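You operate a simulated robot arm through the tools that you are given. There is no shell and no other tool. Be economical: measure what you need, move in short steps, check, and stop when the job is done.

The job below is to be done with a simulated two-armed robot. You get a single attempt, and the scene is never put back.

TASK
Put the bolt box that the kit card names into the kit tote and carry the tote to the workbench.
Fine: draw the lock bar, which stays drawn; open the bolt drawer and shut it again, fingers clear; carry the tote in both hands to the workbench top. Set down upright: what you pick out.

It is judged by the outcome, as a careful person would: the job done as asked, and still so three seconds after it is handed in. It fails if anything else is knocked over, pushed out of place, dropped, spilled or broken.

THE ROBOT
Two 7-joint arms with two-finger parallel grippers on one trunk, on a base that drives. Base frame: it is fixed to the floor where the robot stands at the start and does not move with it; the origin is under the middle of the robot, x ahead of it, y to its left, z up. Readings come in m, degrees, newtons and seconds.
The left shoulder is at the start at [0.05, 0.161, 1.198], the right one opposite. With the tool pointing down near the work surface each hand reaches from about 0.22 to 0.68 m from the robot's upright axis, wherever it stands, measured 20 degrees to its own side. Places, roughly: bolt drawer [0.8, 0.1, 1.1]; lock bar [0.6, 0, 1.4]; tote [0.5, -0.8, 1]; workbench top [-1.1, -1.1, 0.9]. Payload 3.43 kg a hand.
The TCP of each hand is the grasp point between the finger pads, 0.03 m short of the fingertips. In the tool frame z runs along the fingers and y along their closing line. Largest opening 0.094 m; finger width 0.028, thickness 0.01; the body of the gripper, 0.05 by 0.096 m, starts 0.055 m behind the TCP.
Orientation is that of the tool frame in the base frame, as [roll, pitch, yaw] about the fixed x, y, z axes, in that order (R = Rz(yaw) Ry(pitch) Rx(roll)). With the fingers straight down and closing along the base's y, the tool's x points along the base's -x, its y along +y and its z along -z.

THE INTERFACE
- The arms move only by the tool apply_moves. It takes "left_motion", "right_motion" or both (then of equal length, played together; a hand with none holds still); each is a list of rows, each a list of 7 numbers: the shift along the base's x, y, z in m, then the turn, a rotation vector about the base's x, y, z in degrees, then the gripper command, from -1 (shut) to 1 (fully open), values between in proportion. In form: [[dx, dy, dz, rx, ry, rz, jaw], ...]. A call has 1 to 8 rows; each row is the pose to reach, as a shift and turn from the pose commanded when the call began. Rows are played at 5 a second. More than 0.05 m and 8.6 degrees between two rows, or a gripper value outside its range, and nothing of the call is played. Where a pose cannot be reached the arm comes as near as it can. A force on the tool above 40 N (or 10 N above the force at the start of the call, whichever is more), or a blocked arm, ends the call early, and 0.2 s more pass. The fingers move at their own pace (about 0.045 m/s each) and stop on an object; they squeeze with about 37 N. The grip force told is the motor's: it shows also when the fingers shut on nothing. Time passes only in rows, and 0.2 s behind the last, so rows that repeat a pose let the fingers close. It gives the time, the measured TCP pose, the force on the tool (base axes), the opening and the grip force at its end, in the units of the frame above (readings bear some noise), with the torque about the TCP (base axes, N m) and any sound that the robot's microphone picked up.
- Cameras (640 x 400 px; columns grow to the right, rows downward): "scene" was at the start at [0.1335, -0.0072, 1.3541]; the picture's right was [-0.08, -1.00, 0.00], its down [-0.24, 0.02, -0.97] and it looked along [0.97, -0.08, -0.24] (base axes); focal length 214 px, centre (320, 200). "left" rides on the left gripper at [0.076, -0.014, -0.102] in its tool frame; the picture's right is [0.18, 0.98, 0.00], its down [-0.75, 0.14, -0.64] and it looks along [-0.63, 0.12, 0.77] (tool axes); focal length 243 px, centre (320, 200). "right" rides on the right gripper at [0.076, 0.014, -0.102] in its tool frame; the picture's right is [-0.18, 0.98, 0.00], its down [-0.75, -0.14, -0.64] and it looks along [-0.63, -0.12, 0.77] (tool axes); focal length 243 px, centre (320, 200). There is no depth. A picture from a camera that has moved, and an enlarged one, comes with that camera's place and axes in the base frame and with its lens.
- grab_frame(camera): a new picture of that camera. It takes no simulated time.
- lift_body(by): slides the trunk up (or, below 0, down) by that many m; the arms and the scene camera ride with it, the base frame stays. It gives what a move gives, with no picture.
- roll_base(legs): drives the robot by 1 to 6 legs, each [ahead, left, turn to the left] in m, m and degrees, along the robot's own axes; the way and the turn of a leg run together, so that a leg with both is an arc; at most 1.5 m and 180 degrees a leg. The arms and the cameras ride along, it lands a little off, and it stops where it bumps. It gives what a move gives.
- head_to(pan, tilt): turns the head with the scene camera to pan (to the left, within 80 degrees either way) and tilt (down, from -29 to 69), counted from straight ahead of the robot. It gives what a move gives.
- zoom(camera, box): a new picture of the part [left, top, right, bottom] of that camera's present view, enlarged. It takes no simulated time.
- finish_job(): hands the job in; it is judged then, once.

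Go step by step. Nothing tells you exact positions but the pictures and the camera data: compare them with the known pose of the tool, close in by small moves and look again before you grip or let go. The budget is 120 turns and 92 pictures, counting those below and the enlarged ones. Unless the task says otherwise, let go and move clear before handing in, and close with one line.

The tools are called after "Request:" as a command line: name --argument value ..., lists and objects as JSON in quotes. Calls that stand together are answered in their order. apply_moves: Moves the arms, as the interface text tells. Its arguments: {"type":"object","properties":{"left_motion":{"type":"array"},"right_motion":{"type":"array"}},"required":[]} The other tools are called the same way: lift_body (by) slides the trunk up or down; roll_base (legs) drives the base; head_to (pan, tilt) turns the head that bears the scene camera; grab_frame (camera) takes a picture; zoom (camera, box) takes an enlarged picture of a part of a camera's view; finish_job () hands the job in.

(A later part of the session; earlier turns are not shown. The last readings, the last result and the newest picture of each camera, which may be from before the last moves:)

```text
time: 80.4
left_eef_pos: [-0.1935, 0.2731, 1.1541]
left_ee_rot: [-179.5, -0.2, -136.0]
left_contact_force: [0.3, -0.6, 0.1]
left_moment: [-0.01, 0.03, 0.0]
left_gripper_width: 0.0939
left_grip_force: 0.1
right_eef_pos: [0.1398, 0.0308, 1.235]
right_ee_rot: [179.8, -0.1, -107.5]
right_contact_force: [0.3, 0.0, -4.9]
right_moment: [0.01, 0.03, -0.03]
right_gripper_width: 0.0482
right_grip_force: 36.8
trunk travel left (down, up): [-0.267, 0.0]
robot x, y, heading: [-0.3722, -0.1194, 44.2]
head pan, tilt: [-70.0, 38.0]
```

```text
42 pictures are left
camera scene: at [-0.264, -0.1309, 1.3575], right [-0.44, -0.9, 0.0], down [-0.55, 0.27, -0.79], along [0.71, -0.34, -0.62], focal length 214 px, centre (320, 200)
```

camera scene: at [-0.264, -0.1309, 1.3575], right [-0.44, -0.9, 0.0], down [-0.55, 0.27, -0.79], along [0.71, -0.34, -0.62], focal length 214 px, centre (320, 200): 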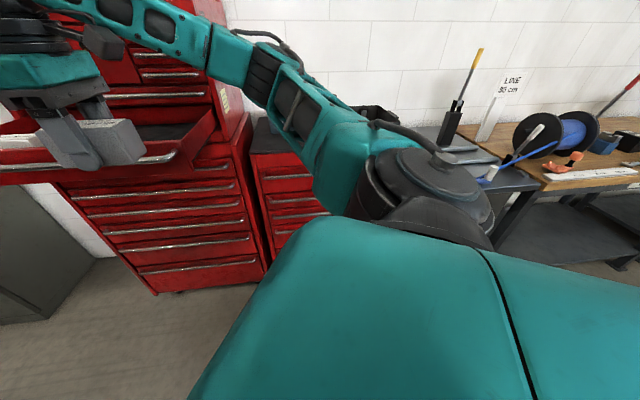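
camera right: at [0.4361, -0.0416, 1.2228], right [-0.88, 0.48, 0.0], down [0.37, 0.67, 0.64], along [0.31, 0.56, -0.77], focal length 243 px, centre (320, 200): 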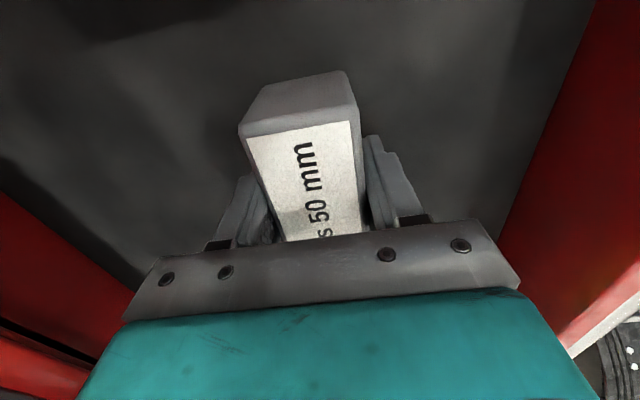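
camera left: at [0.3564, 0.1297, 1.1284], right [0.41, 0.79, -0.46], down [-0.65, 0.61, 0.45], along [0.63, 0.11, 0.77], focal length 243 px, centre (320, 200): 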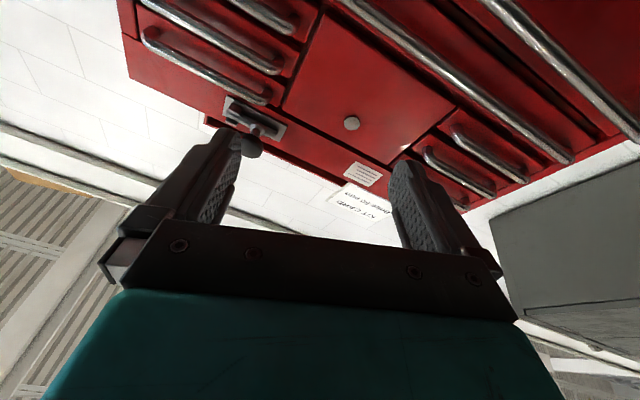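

Path is clear. I'll retract the box hand, turn to face the chest squarely (−61.7°), lower the trunk, and bring the left hand to a forward-pointing closed fist for pushing.

Request:
apply_moves --right_motion '[[-0.024, -0.023, 0, 0, 0, 0, -1], [-0.048, -0.047, 0, 0, 0, 0, -1], [-0.072, -0.07, 0, 0, 0, 0, -1]]'

Request:
roll_base --legs '[[0, 0, -61.7]]'

Request:
lift_body --by -0.1

Request:
apply_moves --left_motion '[[0, 0, 0.01, -2.55, -8.1, 0, 0.5], [0.0, 0, 0.02, -5.1, -16.2, 0, 0], [0, 0, 0.04, -7.65, -24.3, 0, -0.5], [0, 0, 0.06, -10.2, -32.4, 0, -1], [0.02, -0.01, 0.08, -12.75, -40.5, 0, -1], [0.04, -0.02, 0.09, -15.3, -48.6, 0, -1], [0.06, -0.03, 0.1, -17.85, -56.7, 0, -1], [0.08, -0.04, 0.1, -20.4, -64.8, 0, -1]]'

Request:
apply_moves --left_motion '[[0.02, -0.01, 0, -2.55, -8.1, 0, -1], [0.04, -0.015, 0, -5.1, -16.2, 0, -1], [0.06, -0.02, 0, -6.6, -21, 0, -1]]'

Request:
head_to --pan 0 --tilt 30

Request:
grab_frame --camera "scene"

```text
time: 81.2
left_eef_pos: [-0.1952, 0.2721, 1.1551]
left_ee_rot: [-179.5, -0.1, -136.0]
left_contact_force: [-0.8, -0.1, -0.1]
left_moment: [0.02, -0.01, 0.01]
left_gripper_width: 0.0937
left_grip_force: 0.1
right_eef_pos: [0.0663, -0.0402, 1.236]
right_ee_rot: [179.8, 0.0, -107.5]
right_contact_force: [-0.4, 0.6, -3.0]
right_moment: [0.01, 0.0, -0.01]
right_gripper_width: 0.0482
right_grip_force: 37.1
trunk travel left (down, up): [-0.267, 0.0]
robot x, y, heading: [-0.3711, -0.1215, 44.3]
head pan, tilt: [-70.0, 38.0]
```

```text
time: 84.3
left_eef_pos: [0.0604, -0.0907, 1.1532]
left_ee_rot: [-179.6, 0.0, 162.3]
left_contact_force: [-0.4, -1.0, -0.5]
left_moment: [-0.02, 0.01, -0.05]
left_gripper_width: 0.0939
left_grip_force: 0.0
right_eef_pos: [-0.0913, -0.4687, 1.236]
right_ee_rot: [179.8, -0.1, -169.1]
right_contact_force: [-0.3, 0.1, -3.9]
right_moment: [-0.02, 0.0, -0.01]
right_gripper_width: 0.048
right_grip_force: 37.3
trunk travel left (down, up): [-0.267, 0.0]
robot x, y, heading: [-0.3724, -0.1217, -17.4]
head pan, tilt: [-70.0, 38.0]
```

```text
time: 85.6
left_eef_pos: [0.0601, -0.0895, 1.0544]
left_ee_rot: [-179.6, -0.1, 162.3]
left_contact_force: [0.3, 0.4, -0.2]
left_moment: [0.0, 0.02, -0.02]
left_gripper_width: 0.094
left_grip_force: 0.2
right_eef_pos: [-0.0909, -0.4682, 1.1363]
right_ee_rot: [179.8, 0.0, -169.0]
right_contact_force: [-0.4, -0.5, -4.1]
right_moment: [-0.01, -0.01, 0.03]
right_gripper_width: 0.0483
right_grip_force: 37.1
trunk travel left (down, up): [-0.167, 0.1]
robot x, y, heading: [-0.3698, -0.1218, -17.4]
head pan, tilt: [-70.0, 38.0]
```

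```text
time: 87.4
left_eef_pos: [0.1407, -0.1305, 1.1534]
left_ee_rot: [179.9, 67.9, 162.0]
left_contact_force: [1.1, -0.5, 0.5]
left_moment: [0.01, 0.04, 0.01]
left_gripper_width: 0.0
left_grip_force: 33.3
right_eef_pos: [-0.091, -0.468, 1.1362]
right_ee_rot: [179.8, -0.2, -169.0]
right_contact_force: [-0.9, 0.6, -3.1]
right_moment: [0.03, -0.01, 0.01]
right_gripper_width: 0.048
right_grip_force: 36.8
trunk travel left (down, up): [-0.167, 0.1]
robot x, y, heading: [-0.3682, -0.1155, -17.3]
head pan, tilt: [-70.0, 38.0]
```

```text
time: 88.2
left_eef_pos: [0.1752, -0.1759, 1.1464]
left_ee_rot: [-174.2, 86.4, 165.3]
left_contact_force: [0.4, 0.4, -1.4]
left_moment: [-0.05, -0.05, -0.01]
left_gripper_width: 0.0001
left_grip_force: 32.8
left hand out of reach, approached as far as the arm can: row 2, 3
right_eef_pos: [-0.0906, -0.4689, 1.1354]
right_ee_rot: [179.7, 0.0, -169.2]
right_contact_force: [0.1, -1.0, -4.3]
right_moment: [0.02, 0.01, -0.01]
right_gripper_width: 0.0481
right_grip_force: 37.1
trunk travel left (down, up): [-0.167, 0.1]
robot x, y, heading: [-0.371, -0.1224, -17.6]
head pan, tilt: [-70.0, 38.0]
```

```text
time: 89.7
left_eef_pos: [0.1758, -0.1757, 1.147]
left_ee_rot: [-169.6, 86.4, 169.9]
left_contact_force: [-0.2, -0.9, 0.3]
left_moment: [-0.02, -0.03, 0.0]
left_gripper_width: 0.0002
left_grip_force: 33.7
right_eef_pos: [-0.0908, -0.4686, 1.1359]
right_ee_rot: [179.9, -0.1, -169.1]
right_contact_force: [0.3, 0.0, -4.0]
right_moment: [0.02, 0.03, -0.01]
right_gripper_width: 0.0482
right_grip_force: 37.2
trunk travel left (down, up): [-0.167, 0.1]
robot x, y, heading: [-0.3719, -0.1181, -17.5]
head pan, tilt: [0.0, 30.0]
```

```text
41 pictures are left
camera scene: at [-0.2462, -0.1608, 1.2698], right [-0.3, -0.95, 0.0], down [-0.48, 0.15, -0.87], along [0.83, -0.26, -0.5], focal length 214 px, centre (320, 200)
```

scene: 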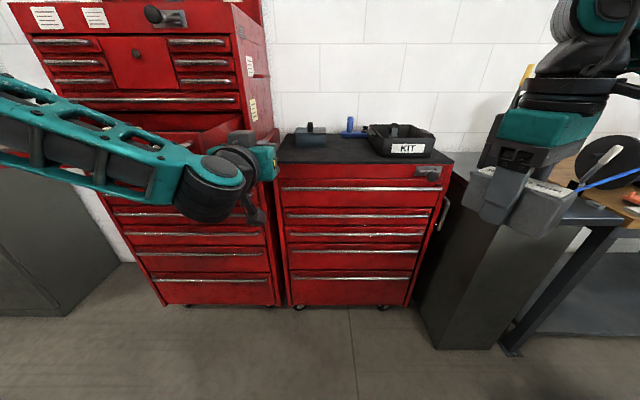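

The left fist points at the chest at z≈1.147. I'll slide the base left so the fist faces the drawer handle's centre, a few cm off, and check.

Request:
roll_base --legs '[[-0.09, 0, 0], [0, 0.434, 0]]'

Request:
grab_frame --camera "scene"

Request:
grab_frame --camera "left"

```text
time: 94.7
left_eef_pos: [0.2239, 0.2687, 1.1457]
left_ee_rot: [-175.5, 86.2, 164.3]
left_contact_force: [0.0, 0.1, -0.3]
left_moment: [-0.05, 0.01, 0.02]
left_gripper_width: 0.0
left_grip_force: 33.2
right_eef_pos: [-0.0455, -0.0269, 1.1362]
right_ee_rot: [179.8, -0.1, -169.1]
right_contact_force: [-0.2, -0.4, -3.6]
right_moment: [-0.01, -0.01, -0.03]
right_gripper_width: 0.0483
right_grip_force: 37.1
trunk travel left (down, up): [-0.167, 0.1]
robot x, y, heading: [-0.3274, 0.3196, -17.6]
head pan, tilt: [0.0, 30.0]
```

```text
40 pictures are left
camera scene: at [-0.1997, 0.2808, 1.2698], right [-0.3, -0.95, 0.0], down [-0.48, 0.15, -0.87], along [0.83, -0.26, -0.5], focal length 214 px, centre (320, 200)
```

scene: 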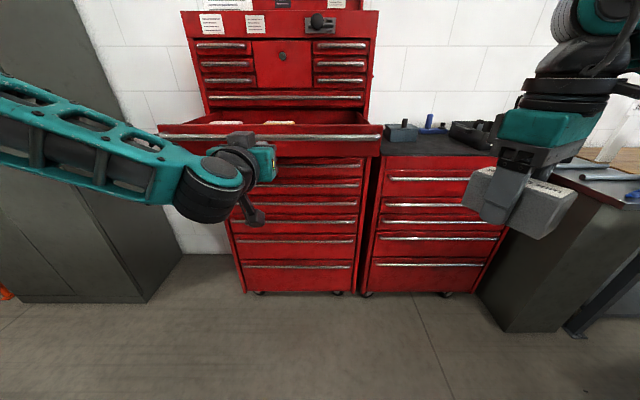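

```text
39 pictures are left
camera left: at [0.1183, 0.2926, 1.0771], right [0.33, 0.93, -0.19], down [-0.5, 0.34, 0.79], along [0.8, -0.17, 0.58], focal length 243 px, centre (320, 200)
```

left: 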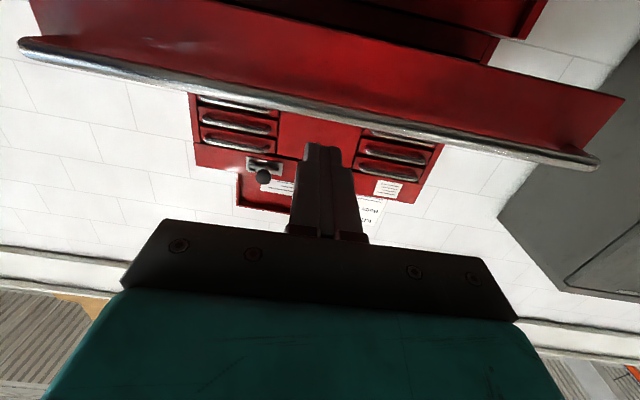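

The fist is centred on the handle and at its height. I'll drive slowly ahead to push the drawer in, in stages.

Request:
roll_base --legs '[[0.2, 0, 0]]'

Request:
grab_frame --camera "scene"

```text
time: 96.3
left_eef_pos: [0.4166, 0.2056, 1.1448]
left_ee_rot: [-175.8, 86.1, 164.0]
left_contact_force: [-0.6, 0.6, -0.1]
left_moment: [0.02, -0.02, -0.01]
left_gripper_width: 0.0
left_grip_force: 32.9
right_eef_pos: [0.148, -0.0885, 1.1359]
right_ee_rot: [179.9, -0.1, -169.4]
right_contact_force: [0.7, -0.7, -4.5]
right_moment: [0.0, 0.0, 0.01]
right_gripper_width: 0.0484
right_grip_force: 37.1
trunk travel left (down, up): [-0.167, 0.1]
robot x, y, heading: [-0.1283, 0.2593, -17.6]
head pan, tilt: [0.0, 30.0]
```

```text
38 pictures are left
camera scene: at [-0.0067, 0.2189, 1.2697], right [-0.3, -0.95, 0.0], down [-0.48, 0.15, -0.87], along [0.82, -0.26, -0.5], focal length 214 px, centre (320, 200)
```

scene: 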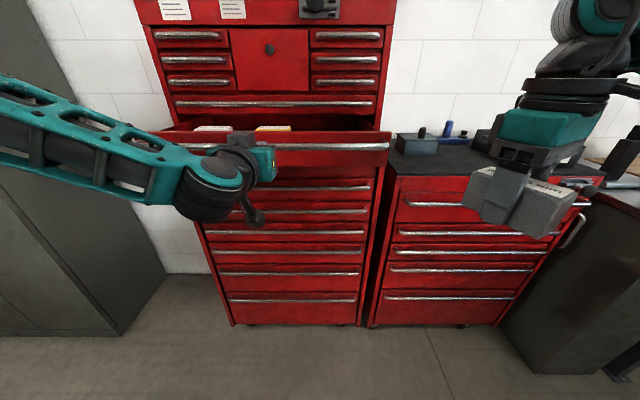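

The drawer is moving in smoothly. Another 0.14 m.

Request:
roll_base --legs '[[0.14, 0, 0]]'

Request:
apply_moves --left_motion '[[0.0095, -0.003, 0, 0, 0, 0, -1], [0.019, -0.006, 0, 0, 0, 0, -1], [0.0285, -0.009, 0, 0, 0, 0, -1], [0.038, -0.012, 0, 0, 0, 0, -1]]'

Request:
grab_frame --camera "scene"

```text
time: 97.6
left_eef_pos: [0.5492, 0.1656, 1.1442]
left_ee_rot: [-175.7, 86.1, 164.1]
left_contact_force: [0.1, -0.7, 0.3]
left_moment: [-0.01, -0.01, 0.0]
left_gripper_width: 0.0
left_grip_force: 33.2
right_eef_pos: [0.2806, -0.13, 1.1362]
right_ee_rot: [179.9, -0.2, -169.1]
right_contact_force: [-0.9, 0.0, -4.0]
right_moment: [0.04, 0.0, -0.01]
right_gripper_width: 0.0482
right_grip_force: 36.5
trunk travel left (down, up): [-0.167, 0.1]
robot x, y, heading: [-0.0019, 0.2163, -17.5]
head pan, tilt: [0.0, 30.0]
```

```text
time: 98.6
left_eef_pos: [0.5862, 0.155, 1.145]
left_ee_rot: [-175.7, 86.1, 164.2]
left_contact_force: [0.2, -0.7, 1.1]
left_moment: [-0.01, -0.01, 0.01]
left_gripper_width: 0.0
left_grip_force: 33.0
right_eef_pos: [0.2791, -0.1302, 1.1361]
right_ee_rot: [179.9, -0.1, -169.2]
right_contact_force: [-1.5, -0.1, -4.3]
right_moment: [0.01, 0.02, 0.04]
right_gripper_width: 0.0482
right_grip_force: 37.2
trunk travel left (down, up): [-0.167, 0.1]
robot x, y, heading: [-0.0012, 0.2156, -17.6]
head pan, tilt: [0.0, 30.0]
```

```text
37 pictures are left
camera scene: at [0.124, 0.1777, 1.2698], right [-0.3, -0.95, 0.0], down [-0.48, 0.15, -0.87], along [0.83, -0.26, -0.5], focal length 214 px, centre (320, 200)
```

scene: 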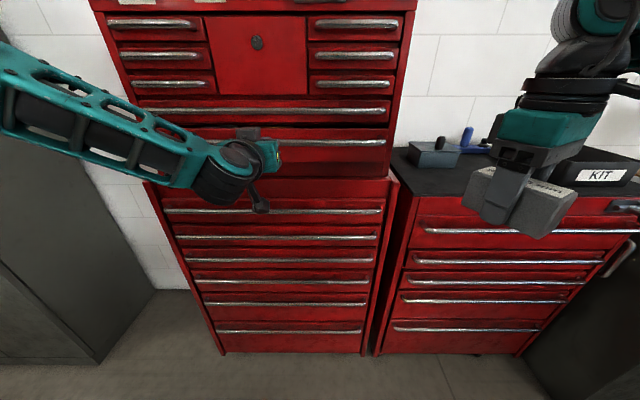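

The drawer looks nearly shut, no resistance yet. I'll press gently further until it stops.

Request:
apply_moves --left_motion '[[0.006, -0.002, 0, 0, 0, 0, -1], [0.012, -0.0037, 0, 0, 0, 0, -1], [0.018, -0.0055, 0, 0, 0, 0, -1], [0.024, -0.0075, 0, 0, 0, 0, -1]]'

Request:
zoom --camera "scene" --box '[120, 90, 420, 220]'

Request:
grab_frame --camera "left"

```text
time: 99.8
left_eef_pos: [0.6022, 0.1497, 1.1452]
left_ee_rot: [-175.8, 86.0, 163.7]
left_contact_force: [-24.0, 13.3, 5.8]
left_moment: [0.03, -0.05, 0.32]
left_gripper_width: 0.0002
left_grip_force: 33.0
right_eef_pos: [0.2761, -0.127, 1.136]
right_ee_rot: [180.0, 0.0, -169.2]
right_contact_force: [0.7, -0.8, -3.4]
right_moment: [0.04, 0.0, -0.01]
right_gripper_width: 0.0483
right_grip_force: 36.9
trunk travel left (down, up): [-0.167, 0.1]
robot x, y, heading: [-0.0026, 0.2144, -17.5]
head pan, tilt: [0.0, 30.0]
stopped in row 4 (left hand): the force on the tool passed its limit at 44 N (the readings are from after the stop); the commanded pose is now the measured one
```

```text
2.13 times, centred on (270, 155) of scene
camera zoom: at [0.1193, 0.1805, 1.2706], right [-0.3, -0.95, 0.0], down [-0.47, 0.15, -0.87], along [0.83, -0.26, -0.5], focal length 458 px, centre (427, 296)
```

zoom: 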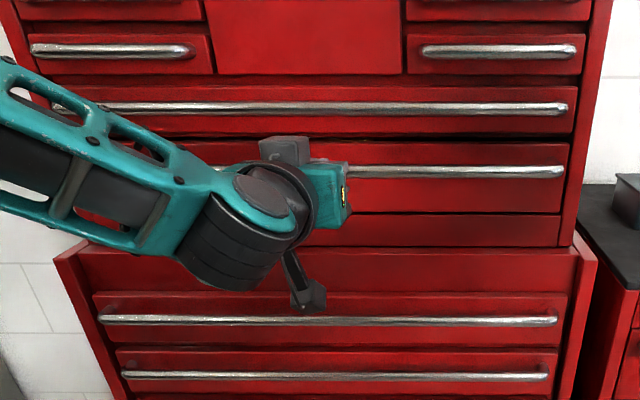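

```text
35 pictures are left
camera left: at [0.4962, 0.1728, 1.0774], right [0.33, 0.93, -0.19], down [-0.5, 0.34, 0.8], along [0.8, -0.17, 0.58], focal length 243 px, centre (320, 200)
```

left: 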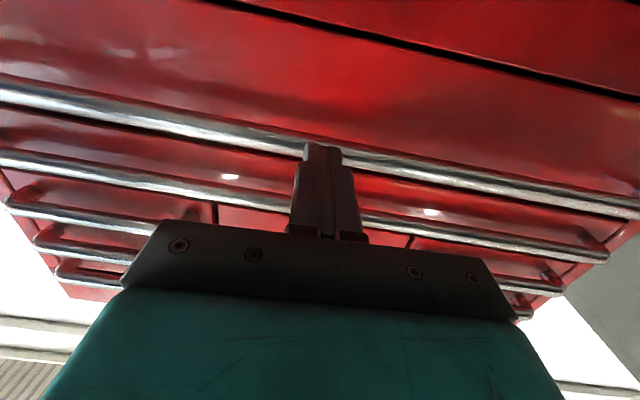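

The drawer has met its stop (44 N). I'll back away and check that it's shut.

Request:
roll_base --legs '[[-0.25, 0, 0]]'

Request:
head_to --pan 8 --tilt 15

Request:
zoom --camera "scene" --box '[200, 80, 460, 240]'

```text
time: 101.6
left_eef_pos: [0.3669, 0.2202, 1.142]
left_ee_rot: [-176.6, 85.7, 162.9]
left_contact_force: [-0.3, -0.2, 0.4]
left_moment: [-0.03, 0.02, 0.01]
left_gripper_width: 0.0001
left_grip_force: 32.8
right_eef_pos: [0.0388, -0.0553, 1.1366]
right_ee_rot: [179.8, -0.1, -169.2]
right_contact_force: [-0.4, 0.1, -3.7]
right_moment: [-0.03, -0.06, 0.01]
right_gripper_width: 0.0482
right_grip_force: 36.9
trunk travel left (down, up): [-0.167, 0.1]
robot x, y, heading: [-0.2409, 0.2908, -17.6]
head pan, tilt: [0.0, 30.0]
```

```text
time: 102.3
left_eef_pos: [0.3669, 0.2202, 1.1423]
left_ee_rot: [-176.7, 85.7, 162.9]
left_contact_force: [-0.2, -0.4, 0.4]
left_moment: [-0.01, 0.0, 0.0]
left_gripper_width: 0.0001
left_grip_force: 33.0
right_eef_pos: [0.0387, -0.054, 1.1353]
right_ee_rot: [179.7, -0.1, -169.3]
right_contact_force: [0.6, 0.4, -3.6]
right_moment: [-0.03, 0.01, -0.03]
right_gripper_width: 0.0482
right_grip_force: 37.2
trunk travel left (down, up): [-0.167, 0.1]
robot x, y, heading: [-0.2386, 0.2953, -17.7]
head pan, tilt: [8.0, 15.0]
```

```text
2.46 times, centred on (330, 160) of scene
camera zoom: at [-0.1092, 0.2651, 1.294], right [-0.17, -0.99, 0.0], down [-0.26, 0.04, -0.97], along [0.95, -0.16, -0.26], focal length 528 px, centre (295, 298)
```

zoom: 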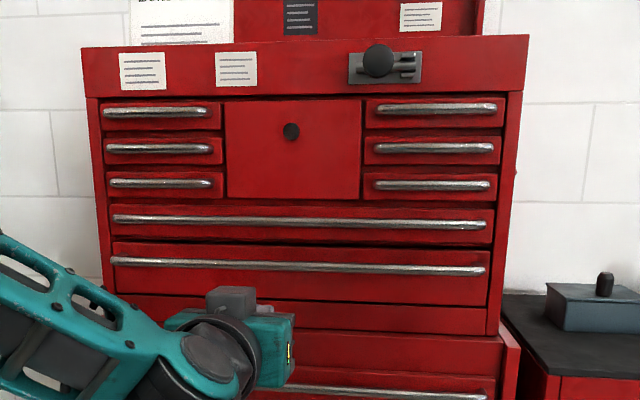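

The drawer is fully shut and the lock bar still drawn. Now the left hand returns to fingers-down, then I drive right to face the tote.

Request:
apply_moves --left_motion '[[-0.02, 0.008, 0, 2.55, 8.1, 0, -1], [-0.04, 0.015, 0, 5.1, 16.2, 0, -1], [-0.06, 0.02, 0, 7.65, 24.3, 0, -0.5], [-0.08, 0.025, 0, 10.2, 32.4, 0, 0], [-0.1, 0.03, 0, 12.75, 40.5, 0, 0.5], [-0.12, 0.035, 0, 15.3, 48.6, 0, 1], [-0.14, 0.04, 0, 17.85, 56.7, 0, 1], [-0.16, 0.045, 0, 20.4, 64.8, 0, 1]]'

Request:
apply_moves --left_motion '[[0, 0, 0.01, 2.55, 8.1, 0, 1], [0, 0, 0.02, 5.1, 16.2, 0, 1], [0, 0, 0.03, 5.7, 18, 0, 1]]'

Request:
roll_base --legs '[[-0.05, 0, 0], [0, -0.95, 0]]'

Request:
head_to --pan 0 --tilt 30

Request:
grab_frame --camera "scene"

```text
time: 104.1
left_eef_pos: [0.2079, 0.2656, 1.142]
left_ee_rot: [-177.0, 17.5, 162.5]
left_contact_force: [-0.3, -0.1, -0.5]
left_moment: [-0.03, 0.0, -0.04]
left_gripper_width: 0.094
left_grip_force: 0.1
right_eef_pos: [0.0393, -0.054, 1.1355]
right_ee_rot: [179.7, -0.2, -169.2]
right_contact_force: [-0.2, 0.2, -4.0]
right_moment: [0.03, -0.02, 0.0]
right_gripper_width: 0.0483
right_grip_force: 36.9
trunk travel left (down, up): [-0.167, 0.1]
robot x, y, heading: [-0.2409, 0.2906, -17.6]
head pan, tilt: [8.0, 15.0]
```

```text
time: 104.9
left_eef_pos: [0.2082, 0.2666, 1.1719]
left_ee_rot: [-177.1, -1.3, 162.5]
left_contact_force: [-0.6, 0.3, 0.2]
left_moment: [-0.01, 0.02, 0.01]
left_gripper_width: 0.0939
left_grip_force: 0.1
right_eef_pos: [0.0396, -0.0553, 1.1363]
right_ee_rot: [179.8, -0.2, -169.2]
right_contact_force: [-0.7, -0.2, -3.8]
right_moment: [0.02, -0.02, -0.01]
right_gripper_width: 0.048
right_grip_force: 36.3
trunk travel left (down, up): [-0.167, 0.1]
robot x, y, heading: [-0.2411, 0.2949, -17.6]
head pan, tilt: [8.0, 15.0]
```

```text
time: 114.1
left_eef_pos: [-0.1237, -0.6196, 1.1723]
left_ee_rot: [-177.1, -1.1, 162.9]
left_contact_force: [-0.3, 0.4, -0.6]
left_moment: [-0.01, 0.01, -0.01]
left_gripper_width: 0.0938
left_grip_force: 0.1
right_eef_pos: [-0.2881, -0.9427, 1.1366]
right_ee_rot: [179.8, -0.2, -168.9]
right_contact_force: [0.7, -0.3, -4.2]
right_moment: [0.01, 0.0, -0.01]
right_gripper_width: 0.0479
right_grip_force: 36.8
trunk travel left (down, up): [-0.167, 0.1]
robot x, y, heading: [-0.5683, -0.5943, -17.2]
head pan, tilt: [8.0, 15.0]
```

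```text
time: 114.9
left_eef_pos: [-0.1225, -0.6192, 1.1722]
left_ee_rot: [-177.1, -1.2, 163.1]
left_contact_force: [-0.9, -0.4, -0.9]
left_moment: [-0.01, -0.02, 0.0]
left_gripper_width: 0.094
left_grip_force: 0.0
right_eef_pos: [-0.2888, -0.9427, 1.1374]
right_ee_rot: [179.8, 0.0, -168.7]
right_contact_force: [-0.4, 0.0, -3.9]
right_moment: [0.0, 0.01, 0.01]
right_gripper_width: 0.0482
right_grip_force: 37.3
trunk travel left (down, up): [-0.167, 0.1]
robot x, y, heading: [-0.5693, -0.5936, -17.2]
head pan, tilt: [0.0, 30.0]
```

```text
33 pictures are left
camera scene: at [-0.4457, -0.6353, 1.2699], right [-0.29, -0.96, 0.0], down [-0.48, 0.15, -0.87], along [0.83, -0.26, -0.5], focal length 214 px, centre (320, 200)
```

scene: 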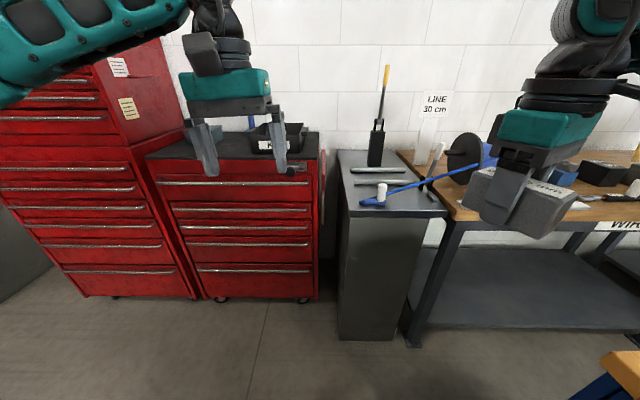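

The tote triangulates to about [0.48, −0.73], rim z≈1.05. I'll raise the trunk for clearance, drive up to face it, and look down into it.

Request:
lift_body --by 0.1

Request:
roll_base --legs '[[0, 0.18, 0], [0.36, 0, 0]]'

Request:
head_to --pan 0 --tilt 40

Request:
grab_frame --camera "scene"

```text
time: 116.2
left_eef_pos: [-0.1228, -0.6186, 1.2719]
left_ee_rot: [-177.1, -1.2, 163.0]
left_contact_force: [-0.2, 0.1, 0.2]
left_moment: [0.0, 0.01, -0.01]
left_gripper_width: 0.0938
left_grip_force: 0.0
right_eef_pos: [-0.288, -0.9424, 1.2369]
right_ee_rot: [179.8, -0.1, -168.7]
right_contact_force: [0.1, -0.9, -2.6]
right_moment: [-0.03, -0.04, -0.02]
right_gripper_width: 0.0481
right_grip_force: 37.0
trunk travel left (down, up): [-0.267, 0.0]
robot x, y, heading: [-0.5698, -0.601, -17.2]
head pan, tilt: [0.0, 30.0]
```

```text
time: 120.4
left_eef_pos: [0.2729, -0.5476, 1.2724]
left_ee_rot: [-177.1, -1.2, 163.2]
left_contact_force: [0.7, -1.5, -0.2]
left_moment: [-0.01, 0.02, -0.01]
left_gripper_width: 0.0939
left_grip_force: 0.1
right_eef_pos: [0.1096, -0.8708, 1.2363]
right_ee_rot: [179.8, -0.1, -168.5]
right_contact_force: [0.4, -0.1, -3.3]
right_moment: [0.0, 0.03, -0.01]
right_gripper_width: 0.048
right_grip_force: 36.7
trunk travel left (down, up): [-0.267, 0.0]
robot x, y, heading: [-0.1756, -0.5235, -16.8]
head pan, tilt: [0.0, 30.0]
```

```text
time: 121.1
left_eef_pos: [0.2739, -0.5469, 1.2724]
left_ee_rot: [-177.1, -1.2, 163.3]
left_contact_force: [0.4, 0.2, -0.5]
left_moment: [-0.01, -0.03, -0.01]
left_gripper_width: 0.0937
left_grip_force: 0.1
right_eef_pos: [0.1084, -0.8705, 1.2361]
right_ee_rot: [179.7, 0.0, -168.4]
right_contact_force: [-0.1, -1.1, -3.5]
right_moment: [-0.02, -0.01, -0.01]
right_gripper_width: 0.0481
right_grip_force: 37.4
trunk travel left (down, up): [-0.267, 0.0]
robot x, y, heading: [-0.1714, -0.5291, -16.7]
head pan, tilt: [0.0, 40.0]
```

```text
32 pictures are left
camera scene: at [-0.0547, -0.5625, 1.3545], right [-0.29, -0.96, 0.0], down [-0.61, 0.19, -0.77], along [0.73, -0.22, -0.64], focal length 214 px, centre (320, 200)
```

scene: 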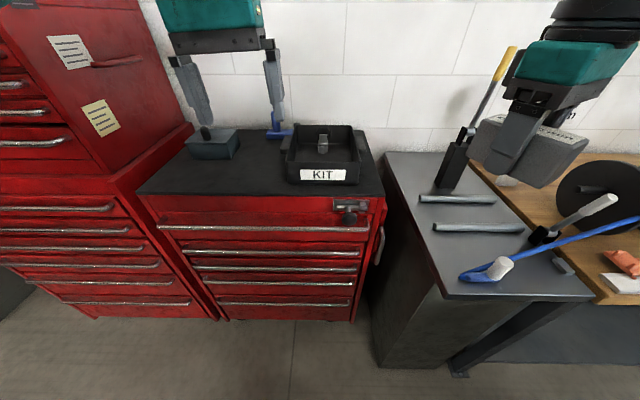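

The tote with its KIT label is straight ahead. Zooming to see its shape and contents.

Request:
zoom --camera "scene" --box '[260, 110, 400, 200]'

```text
4.44 times, centred on (330, 155) of scene
camera zoom: at [-0.0547, -0.5625, 1.3545], right [-0.29, -0.96, 0.0], down [-0.61, 0.19, -0.77], along [0.73, -0.22, -0.64], focal length 953 px, centre (276, 400)
```

zoom: 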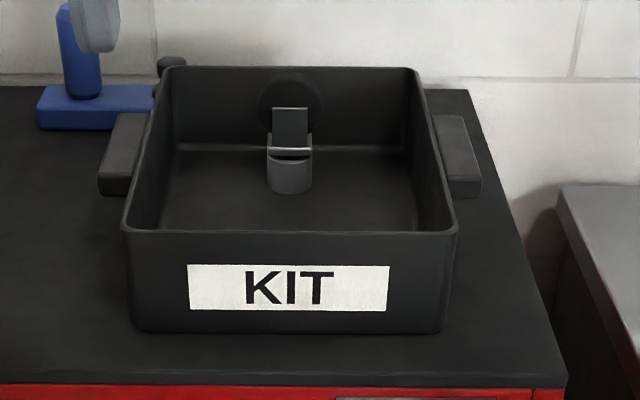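

The tote has a grip on each side and an item standing at the back; the front half is free for the box. I'll move closer, align the box hand with the tote, and measure from the hand camera.

Request:
roll_base --legs '[[0.08, 0, 0]]'

Request:
apply_moves --right_motion '[[0.02, 0.02, 0, 0, 0, -7, -1], [0.04, 0.04, 0, 0, 0, -14, -1], [0.06, 0.06, 0, 0, 0, -21, -1], [0.09, 0.08, 0, 0, 0, -28, -1], [0.12, 0.1, 0, 0, 0, -28, -1], [0.15, 0.12, 0, 0, 0, -28, -1]]'

Request:
grab_frame --camera "right"

Request:
grab_frame --camera "scene"

```text
time: 122.2
left_eef_pos: [0.3492, -0.5702, 1.2722]
left_ee_rot: [-177.1, -1.2, 163.3]
left_contact_force: [-0.2, -0.1, 0.1]
left_moment: [0.01, 0.02, -0.03]
left_gripper_width: 0.0938
left_grip_force: 0.2
right_eef_pos: [0.1874, -0.8946, 1.2348]
right_ee_rot: [179.9, -0.1, -168.5]
right_contact_force: [0.6, -1.0, -3.1]
right_moment: [-0.01, 0.03, 0.02]
right_gripper_width: 0.0482
right_grip_force: 36.7
trunk travel left (down, up): [-0.267, 0.0]
robot x, y, heading: [-0.0991, -0.5536, -17.0]
head pan, tilt: [0.0, 40.0]
```

```text
time: 123.6
left_eef_pos: [0.3498, -0.5686, 1.2719]
left_ee_rot: [-177.1, -1.2, 163.4]
left_contact_force: [0.5, -0.2, 1.1]
left_moment: [0.0, 0.02, 0.01]
left_gripper_width: 0.0941
left_grip_force: 0.1
right_eef_pos: [0.3364, -0.7721, 1.2345]
right_ee_rot: [179.9, -0.2, 163.4]
right_contact_force: [1.1, 0.7, -4.0]
right_moment: [-0.01, -0.02, 0.01]
right_gripper_width: 0.0481
right_grip_force: 37.1
trunk travel left (down, up): [-0.267, 0.0]
robot x, y, heading: [-0.0951, -0.5451, -16.9]
head pan, tilt: [0.0, 40.0]
```

```text
30 pictures are left
camera right: at [0.2684, -0.7372, 1.3378], right [0.46, 0.89, 0.0], down [0.68, -0.35, 0.64], along [0.57, -0.29, -0.77], focal length 243 px, centre (320, 200)
```

right: 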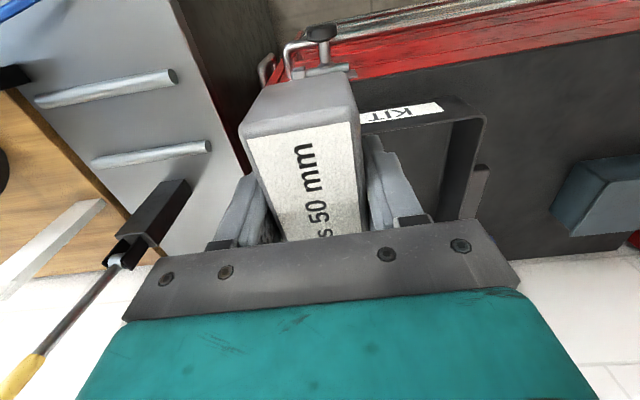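

```text
29 pictures are left
camera scene: at [0.0224, -0.5848, 1.3544], right [-0.29, -0.96, 0.0], down [-0.62, 0.19, -0.77], along [0.73, -0.22, -0.64], focal length 214 px, centre (320, 200)
```

scene: 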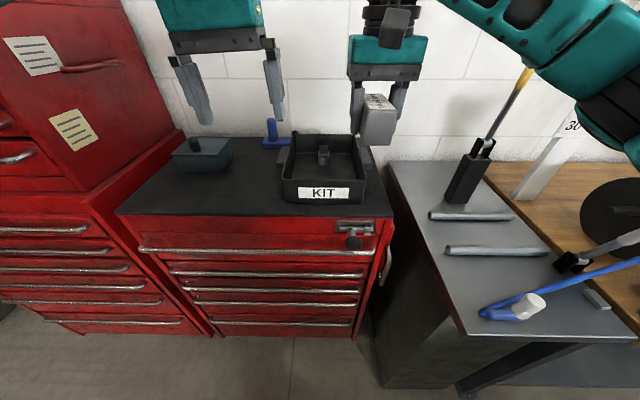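

The tote's front-left rim corner triangulates to [0.437, −0.626, 1.08]; tote centre ≈ [0.517, −0.747]. I'll take the box to [0.470, −0.730] above the free front half and lower part way.

Request:
apply_moves --right_motion '[[0.045, 0.014, 0, 0, 0, 0, -1], [0.09, 0.028, 0, 0, 0, 0, -1], [0.134, 0.042, 0, 0, 0, 0, -1], [0.134, 0.042, -0.04, 0, 0, 0, -1], [0.134, 0.042, -0.08, 0, 0, 0, -1]]'

Request:
zoom --camera "scene" --box '[240, 60, 440, 220]'

Request:
grab_frame --camera "right"

```text
time: 124.8
left_eef_pos: [0.3501, -0.5678, 1.2719]
left_ee_rot: [-176.9, -1.1, 163.2]
left_contact_force: [-0.3, 0.7, 0.0]
left_moment: [-0.03, 0.01, -0.02]
left_gripper_width: 0.0943
left_grip_force: 0.0
right_eef_pos: [0.4688, -0.7283, 1.1575]
right_ee_rot: [180.0, -0.1, 163.7]
right_contact_force: [-0.4, 1.1, -4.3]
right_moment: [-0.01, -0.02, 0.01]
right_gripper_width: 0.0482
right_grip_force: 37.0
right hand out of reach, approached as far as the arm can: row 3, 4
trunk travel left (down, up): [-0.267, 0.0]
robot x, y, heading: [-0.0974, -0.55, -16.9]
head pan, tilt: [0.0, 40.0]
```

```text
2.50 times, centred on (340, 140) of scene
camera zoom: at [0.0221, -0.5831, 1.3546], right [-0.29, -0.96, 0.0], down [-0.62, 0.18, -0.77], along [0.73, -0.22, -0.64], focal length 536 px, centre (270, 350)
```

zoom: 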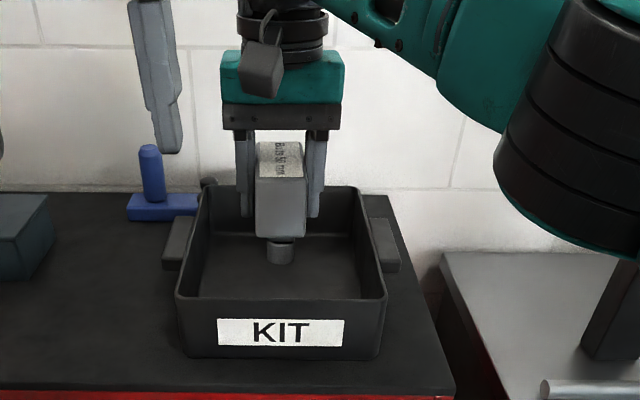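

```text
27 pictures are left
camera right: at [0.4009, -0.6934, 1.2601], right [0.45, 0.89, 0.0], down [0.68, -0.35, 0.64], along [0.57, -0.29, -0.77], focal length 243 px, centre (320, 200)
```

right: 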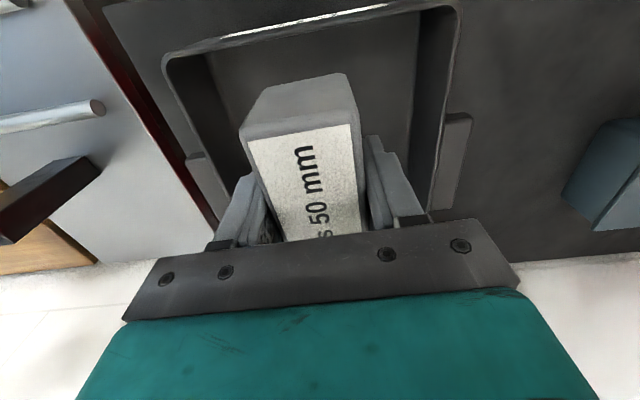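

The box is centred over the tote's front half; I'll shift 18 mm deeper to clear the front wall and lower until it touches.

Request:
apply_moves --right_motion '[[0.017, -0.005, 0, 0, 0, 0, -1], [0.017, -0.005, -0.03, 0, 0, 0, -1], [0.017, -0.005, -0.055, 0, 0, 0, -1], [0.017, -0.005, -0.07, 0, 0, 0, -1], [0.017, -0.005, -0.08, 0, 0, 0, -1], [0.017, -0.005, -0.088, 0, 0, 0, -1]]'

Request:
zoom --camera "scene" --box '[240, 60, 440, 220]'

```text
time: 126.2
left_eef_pos: [0.3483, -0.5699, 1.2718]
left_ee_rot: [-177.1, -1.1, 163.2]
left_contact_force: [0.8, -0.4, 0.9]
left_moment: [0.0, -0.01, -0.01]
left_gripper_width: 0.0937
left_grip_force: 0.0
right_eef_pos: [0.4802, -0.7379, 1.0751]
right_ee_rot: [179.8, -0.2, 163.5]
right_contact_force: [-0.2, 0.4, -3.0]
right_moment: [-0.02, 0.01, 0.0]
right_gripper_width: 0.0482
right_grip_force: 37.2
right hand out of reach, approached as far as the arm can: row 1, 2, 3, 4, 5, 6
trunk travel left (down, up): [-0.267, 0.0]
robot x, y, heading: [-0.0995, -0.5472, -17.0]
head pan, tilt: [0.0, 40.0]
```

```text
2.50 times, centred on (340, 140) of scene
camera zoom: at [0.0214, -0.5856, 1.3545], right [-0.29, -0.96, 0.0], down [-0.61, 0.19, -0.77], along [0.73, -0.22, -0.64], focal length 536 px, centre (270, 350)
```

zoom: 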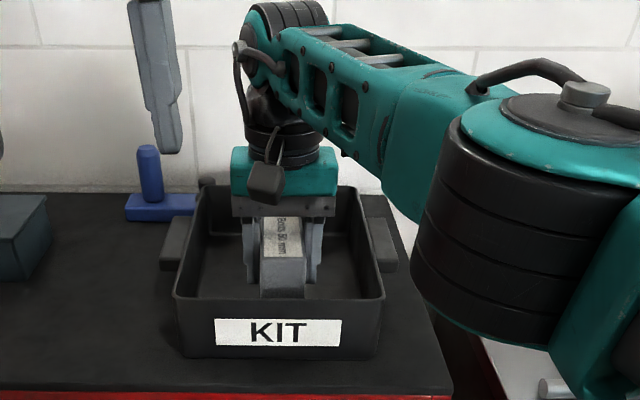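

Still hanging just above the floor of the tote. Lowering a little more until contact.

Request:
apply_moves --right_motion '[[0, 0, -0.006, 0, 0, 0, -1], [0, 0, -0.012, 0, 0, 0, -1], [0, 0, -0.018, 0, 0, 0, -1], [0, 0, -0.024, 0, 0, 0, -1]]'

```text
time: 127.2
left_eef_pos: [0.3498, -0.5705, 1.2719]
left_ee_rot: [-177.0, -1.1, 163.3]
left_contact_force: [0.0, -0.3, 0.1]
left_moment: [-0.04, 0.01, 0.01]
left_gripper_width: 0.0943
left_grip_force: 0.1
right_eef_pos: [0.4815, -0.7372, 1.0514]
right_ee_rot: [179.8, -0.4, 163.4]
right_contact_force: [-0.5, -0.1, -3.9]
right_moment: [-0.03, -0.01, -0.04]
right_gripper_width: 0.0481
right_grip_force: 37.0
trunk travel left (down, up): [-0.267, 0.0]
robot x, y, heading: [-0.0993, -0.5511, -17.1]
head pan, tilt: [0.0, 40.0]
```

Request:
apply_moves --right_motion '[[0, 0, -0.004, 0, 0, 0, -1], [0, 0, -0.008, 0, 0, 0, -1], [0, 0, -0.012, 0, 0, 0, -1], [0, 0, -0.016, 0, 0, 0, -1]]'

Request:
zoom --camera "scene" --box '[260, 110, 400, 210]'

```text
time: 128.2
left_eef_pos: [0.3487, -0.5712, 1.2724]
left_ee_rot: [-177.1, -1.0, 163.2]
left_contact_force: [0.0, 0.3, -0.3]
left_moment: [0.01, 0.0, 0.03]
left_gripper_width: 0.0939
left_grip_force: 0.1
right_eef_pos: [0.4808, -0.7373, 1.0357]
right_ee_rot: [179.9, -0.1, 163.4]
right_contact_force: [0.3, -1.0, 2.0]
right_moment: [-0.19, -0.2, -0.02]
right_gripper_width: 0.0484
right_grip_force: 37.1
trunk travel left (down, up): [-0.267, 0.0]
robot x, y, heading: [-0.0988, -0.5487, -16.9]
head pan, tilt: [0.0, 40.0]
```

```text
4.00 times, centred on (330, 160) of scene
camera zoom: at [0.0212, -0.5855, 1.3547], right [-0.29, -0.96, 0.0], down [-0.61, 0.19, -0.77], along [0.73, -0.22, -0.64], focal length 858 px, centre (280, 360)
```

zoom: 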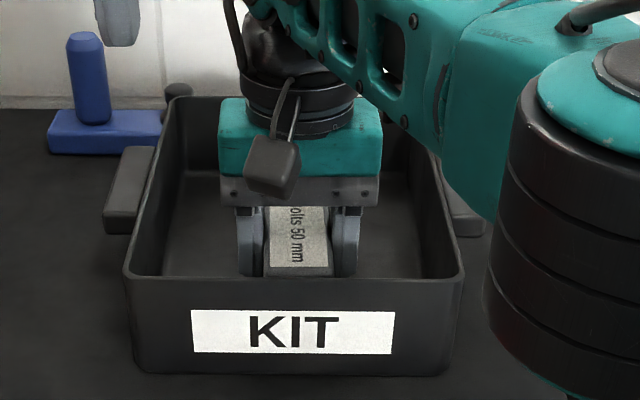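

Contact: the force went from −4 to +2 N, so the box rests on the tote floor. I'll open and lift straight out.

Request:
apply_moves --right_motion '[[0, 0, 0, 0, 0, 0, 0.3], [0, 0, 0, 0, 0, 0, 0.6], [0, 0, 0, 0, 0, 0, 0.6], [0, 0, 0.04, 0, 0, 0, 0.6], [0, 0, 0.08, 0, 0, 0, 0.6], [-0.005, 0, 0.12, 0, 0, 0, 0.6], [-0.03, 0.0, 0.16, 0, 0, 0, 0.6]]'

Request:
zoom --camera "scene" --box '[240, 80, 440, 220]'

Request:
grab_frame --camera "right"

```text
time: 129.8
left_eef_pos: [0.3486, -0.5705, 1.2734]
left_ee_rot: [-177.1, -1.1, 163.2]
left_contact_force: [0.2, 0.0, -0.9]
left_moment: [0.03, 0.0, 0.01]
left_gripper_width: 0.0941
left_grip_force: 0.1
right_eef_pos: [0.4493, -0.7377, 1.196]
right_ee_rot: [179.8, -0.1, 163.4]
right_contact_force: [-0.4, -0.1, 0.1]
right_moment: [-0.02, -0.03, -0.02]
right_gripper_width: 0.0751
right_grip_force: 0.2
trunk travel left (down, up): [-0.267, 0.0]
robot x, y, heading: [-0.1022, -0.5476, -16.9]
head pan, tilt: [0.0, 40.0]
```

```text
2.86 times, centred on (340, 150) of scene
camera zoom: at [0.0205, -0.5863, 1.3546], right [-0.29, -0.96, 0.0], down [-0.61, 0.19, -0.77], along [0.73, -0.22, -0.64], focal length 613 px, centre (263, 343)
```

zoom: 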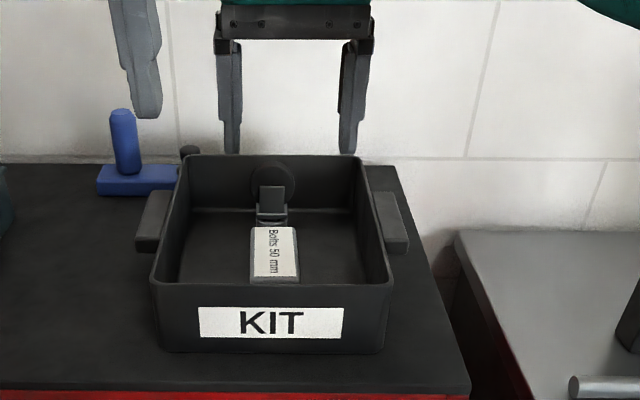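

```text
23 pictures are left
camera right: at [0.3801, -0.7029, 1.2985], right [0.46, 0.89, 0.0], down [0.68, -0.35, 0.64], along [0.57, -0.29, -0.77], focal length 243 px, centre (320, 200)
```

right: 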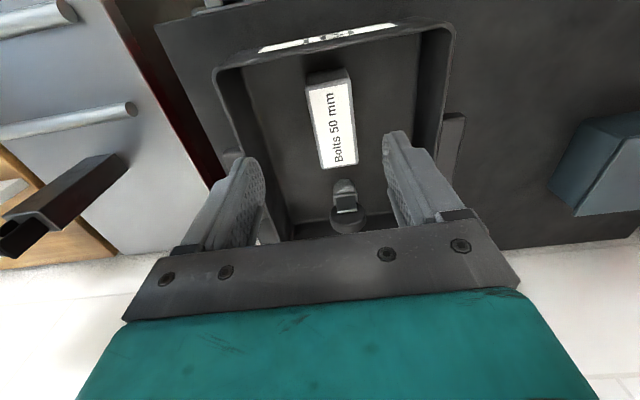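

The box stands upright in the tote, and the hand is clear. Now let me look closely at the tote's side grips.

Request:
zoom --camera "right" --box '[380, 10, 500, 200]'

Request:
zoom --camera "scene" --box '[275, 125, 385, 205]'

```text
2.11 times, centred on (440, 105) of right
camera zoom: at [0.3801, -0.7029, 1.2985], right [0.46, 0.89, 0.0], down [0.68, -0.35, 0.64], along [0.57, -0.29, -0.77], focal length 511 px, centre (67, 400)
```

zoom: 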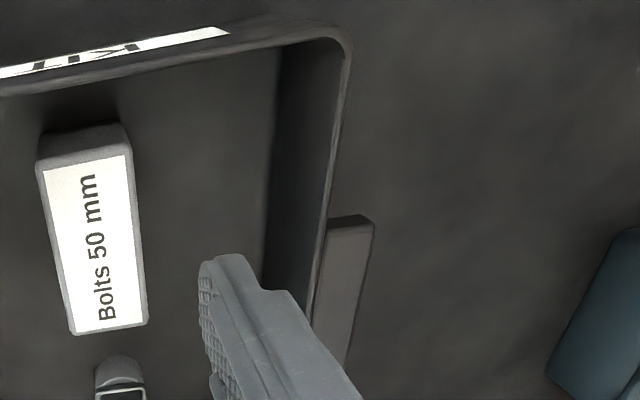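

```text
5.00 times, centred on (330, 165) of scene
camera zoom: at [0.0205, -0.5863, 1.3546], right [-0.29, -0.96, 0.0], down [-0.61, 0.19, -0.77], along [0.73, -0.22, -0.64], focal length 1072 px, centre (270, 375)
```

zoom: 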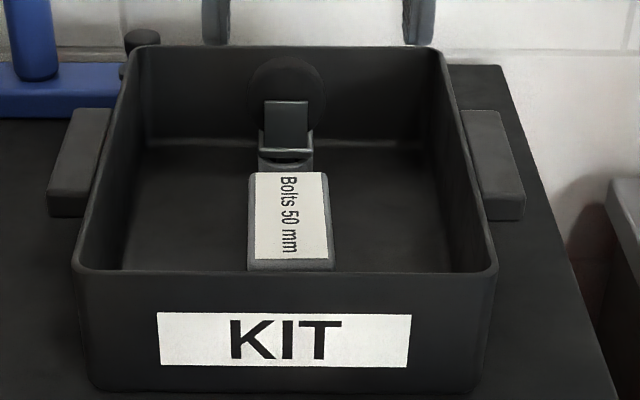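

The tote's solid side grips are blocks about 10 cm long; I'll clamp each grip together with its wall (≈36 mm across), fingers down. Targets: left [0.575, −0.648], right [0.511, −0.859]. First drive 0.13 nearer, hands high.

Request:
roll_base --legs '[[0.13, 0, 0]]'

Request:
apply_moves --left_motion '[[0.025, -0.01, -0.02, 0, 0, 0, 1], [0.05, -0.02, -0.04, 0, 0, 0, 1], [0.075, -0.03, -0.06, 0, 0, 0, 1], [0.1, -0.04, -0.08, -2, 2, 0, 1]]' --right_motion '[[-0.015, -0.02, 0, 0, 0, 0, 1], [-0.03, -0.04, 0, 0, 0, 0, 1], [-0.045, -0.06, 0, 0, 0, 0, 1], [-0.062, -0.083, 0, 0, 0, 0, 1]]'

Request:
head_to --pan 0 --tilt 48

Request:
grab_frame --camera "scene"

Request:
grab_frame --camera "left"

Request:
grab_frame --camera "right"

```text
time: 131.1
left_eef_pos: [0.4744, -0.6078, 1.2706]
left_ee_rot: [-177.0, -1.2, 163.1]
left_contact_force: [0.7, 0.6, -0.2]
left_moment: [0.01, 0.02, -0.02]
left_gripper_width: 0.094
left_grip_force: 0.1
right_eef_pos: [0.5741, -0.7752, 1.1949]
right_ee_rot: [179.8, -0.3, 163.6]
right_contact_force: [0.3, -1.0, 0.3]
right_moment: [0.01, 0.03, -0.01]
right_gripper_width: 0.0751
right_grip_force: 0.1
trunk travel left (down, up): [-0.267, 0.0]
robot x, y, heading: [0.0251, -0.5872, -16.8]
head pan, tilt: [0.0, 40.0]
```

```text
time: 132.1
left_eef_pos: [0.5754, -0.649, 1.192]
left_ee_rot: [-174.6, -2.4, 163.1]
left_contact_force: [1.1, 0.4, 0.1]
left_moment: [-0.01, 0.0, 0.0]
left_gripper_width: 0.094
left_grip_force: 0.0
right_eef_pos: [0.5123, -0.8596, 1.195]
right_ee_rot: [179.8, -0.2, 163.5]
right_contact_force: [-0.3, -0.6, 0.6]
right_moment: [0.0, 0.02, 0.0]
right_gripper_width: 0.0942
right_grip_force: 0.0
trunk travel left (down, up): [-0.267, 0.0]
robot x, y, heading: [0.025, -0.5867, -16.8]
head pan, tilt: [0.0, 40.0]
```

```text
time: 132.7
left_eef_pos: [0.5745, -0.6479, 1.1934]
left_ee_rot: [-174.5, -2.4, 163.1]
left_contact_force: [0.1, 0.0, 0.4]
left_moment: [-0.02, 0.03, -0.01]
left_gripper_width: 0.0941
left_grip_force: 0.0
right_eef_pos: [0.5105, -0.8585, 1.1963]
right_ee_rot: [179.8, -0.1, 163.5]
right_contact_force: [0.5, -0.8, -0.7]
right_moment: [0.0, 0.02, 0.01]
right_gripper_width: 0.0941
right_grip_force: 0.0
trunk travel left (down, up): [-0.267, 0.0]
robot x, y, heading: [0.0272, -0.5889, -17.0]
head pan, tilt: [0.0, 48.0]
```

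```text
20 pictures are left
camera scene: at [0.14, -0.6216, 1.3431], right [-0.29, -0.96, 0.0], down [-0.71, 0.22, -0.67], along [0.64, -0.19, -0.74], focal length 214 px, centre (320, 200)
```

scene: 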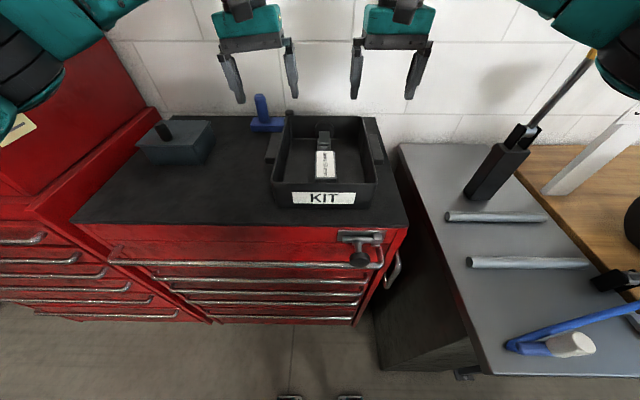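

```text
19 pictures are left
camera left: at [0.5051, -0.6312, 1.3008], right [0.1, 0.99, -0.09], down [0.8, -0.03, 0.59], along [0.58, -0.13, -0.8], focal length 243 px, centre (320, 200)
```

left: 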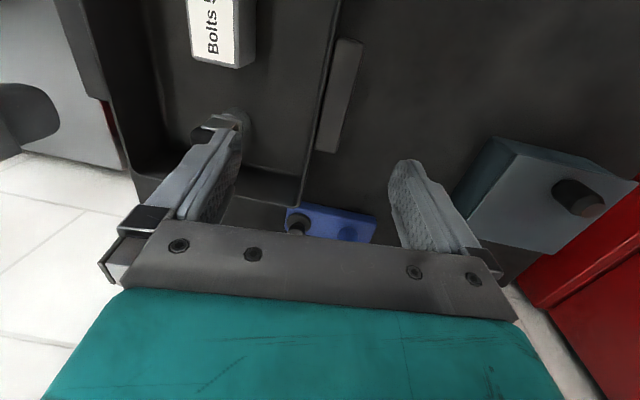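

```text
18 pictures are left
camera right: at [0.444, -0.8228, 1.2983], right [0.46, 0.89, 0.0], down [0.68, -0.35, 0.64], along [0.57, -0.29, -0.77], focal length 243 px, centre (320, 200)
```

right: 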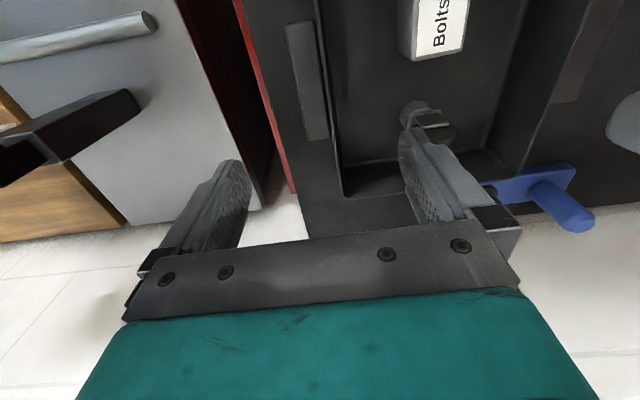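

Both hands hover over the side grips, which agree with my targets within about a centimetre. I'll level the left hand and lower both most of the way, then check.

Request:
apply_moves --left_motion '[[-0.002, 0.001, -0.02, 2.2, -2, 0, 1], [-0.004, 0.002, -0.05, 4.5, -3.9, 0, 1], [-0.004, 0.002, -0.075, 4.5, -3.9, 0, 1], [-0.004, 0.002, -0.095, 4.5, -3.9, 0, 1]]' --right_motion '[[-0.005, 0.001, -0.02, 0, 0, 0, 1], [-0.01, 0.001, -0.05, 0, 0, 0, 1], [-0.01, 0.001, -0.075, 0, 0, 0, 1], [-0.01, 0.001, -0.095, 0, 0, 0, 1]]'

Request:
zoom --camera "scene" --box '[220, 60, 440, 220]'

Request:
grab_frame --camera "left"

```text
time: 133.7
left_eef_pos: [0.569, -0.6452, 1.0973]
left_ee_rot: [-180.0, -0.1, 163.3]
left_contact_force: [-0.3, 0.4, -0.2]
left_moment: [0.0, 0.04, 0.02]
left_gripper_width: 0.094
left_grip_force: 0.1
right_eef_pos: [0.5025, -0.8576, 1.0989]
right_ee_rot: [179.8, -0.2, 163.6]
right_contact_force: [0.7, 0.1, 0.6]
right_moment: [0.0, -0.01, -0.01]
right_gripper_width: 0.0939
right_grip_force: 0.1
trunk travel left (down, up): [-0.267, 0.0]
robot x, y, heading: [0.0241, -0.5877, -17.0]
head pan, tilt: [0.0, 48.0]
```

```text
2.50 times, centred on (330, 140) of scene
camera zoom: at [0.1402, -0.6217, 1.3431], right [-0.29, -0.96, 0.0], down [-0.71, 0.22, -0.67], along [0.64, -0.19, -0.74], focal length 536 px, centre (295, 350)
```

zoom: 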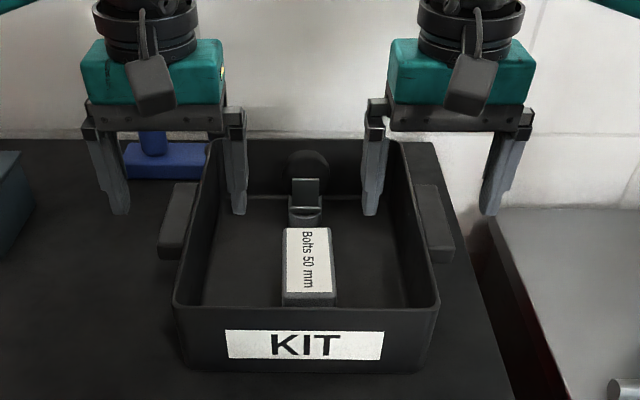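

```text
16 pictures are left
camera left: at [0.4929, -0.6371, 1.2009], right [0.11, 0.99, 0.0], down [0.76, -0.08, 0.64], along [0.64, -0.07, -0.77], focal length 243 px, centre (320, 200)
```

left: 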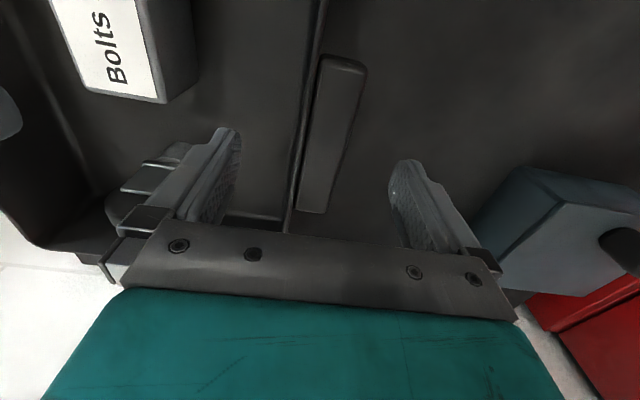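

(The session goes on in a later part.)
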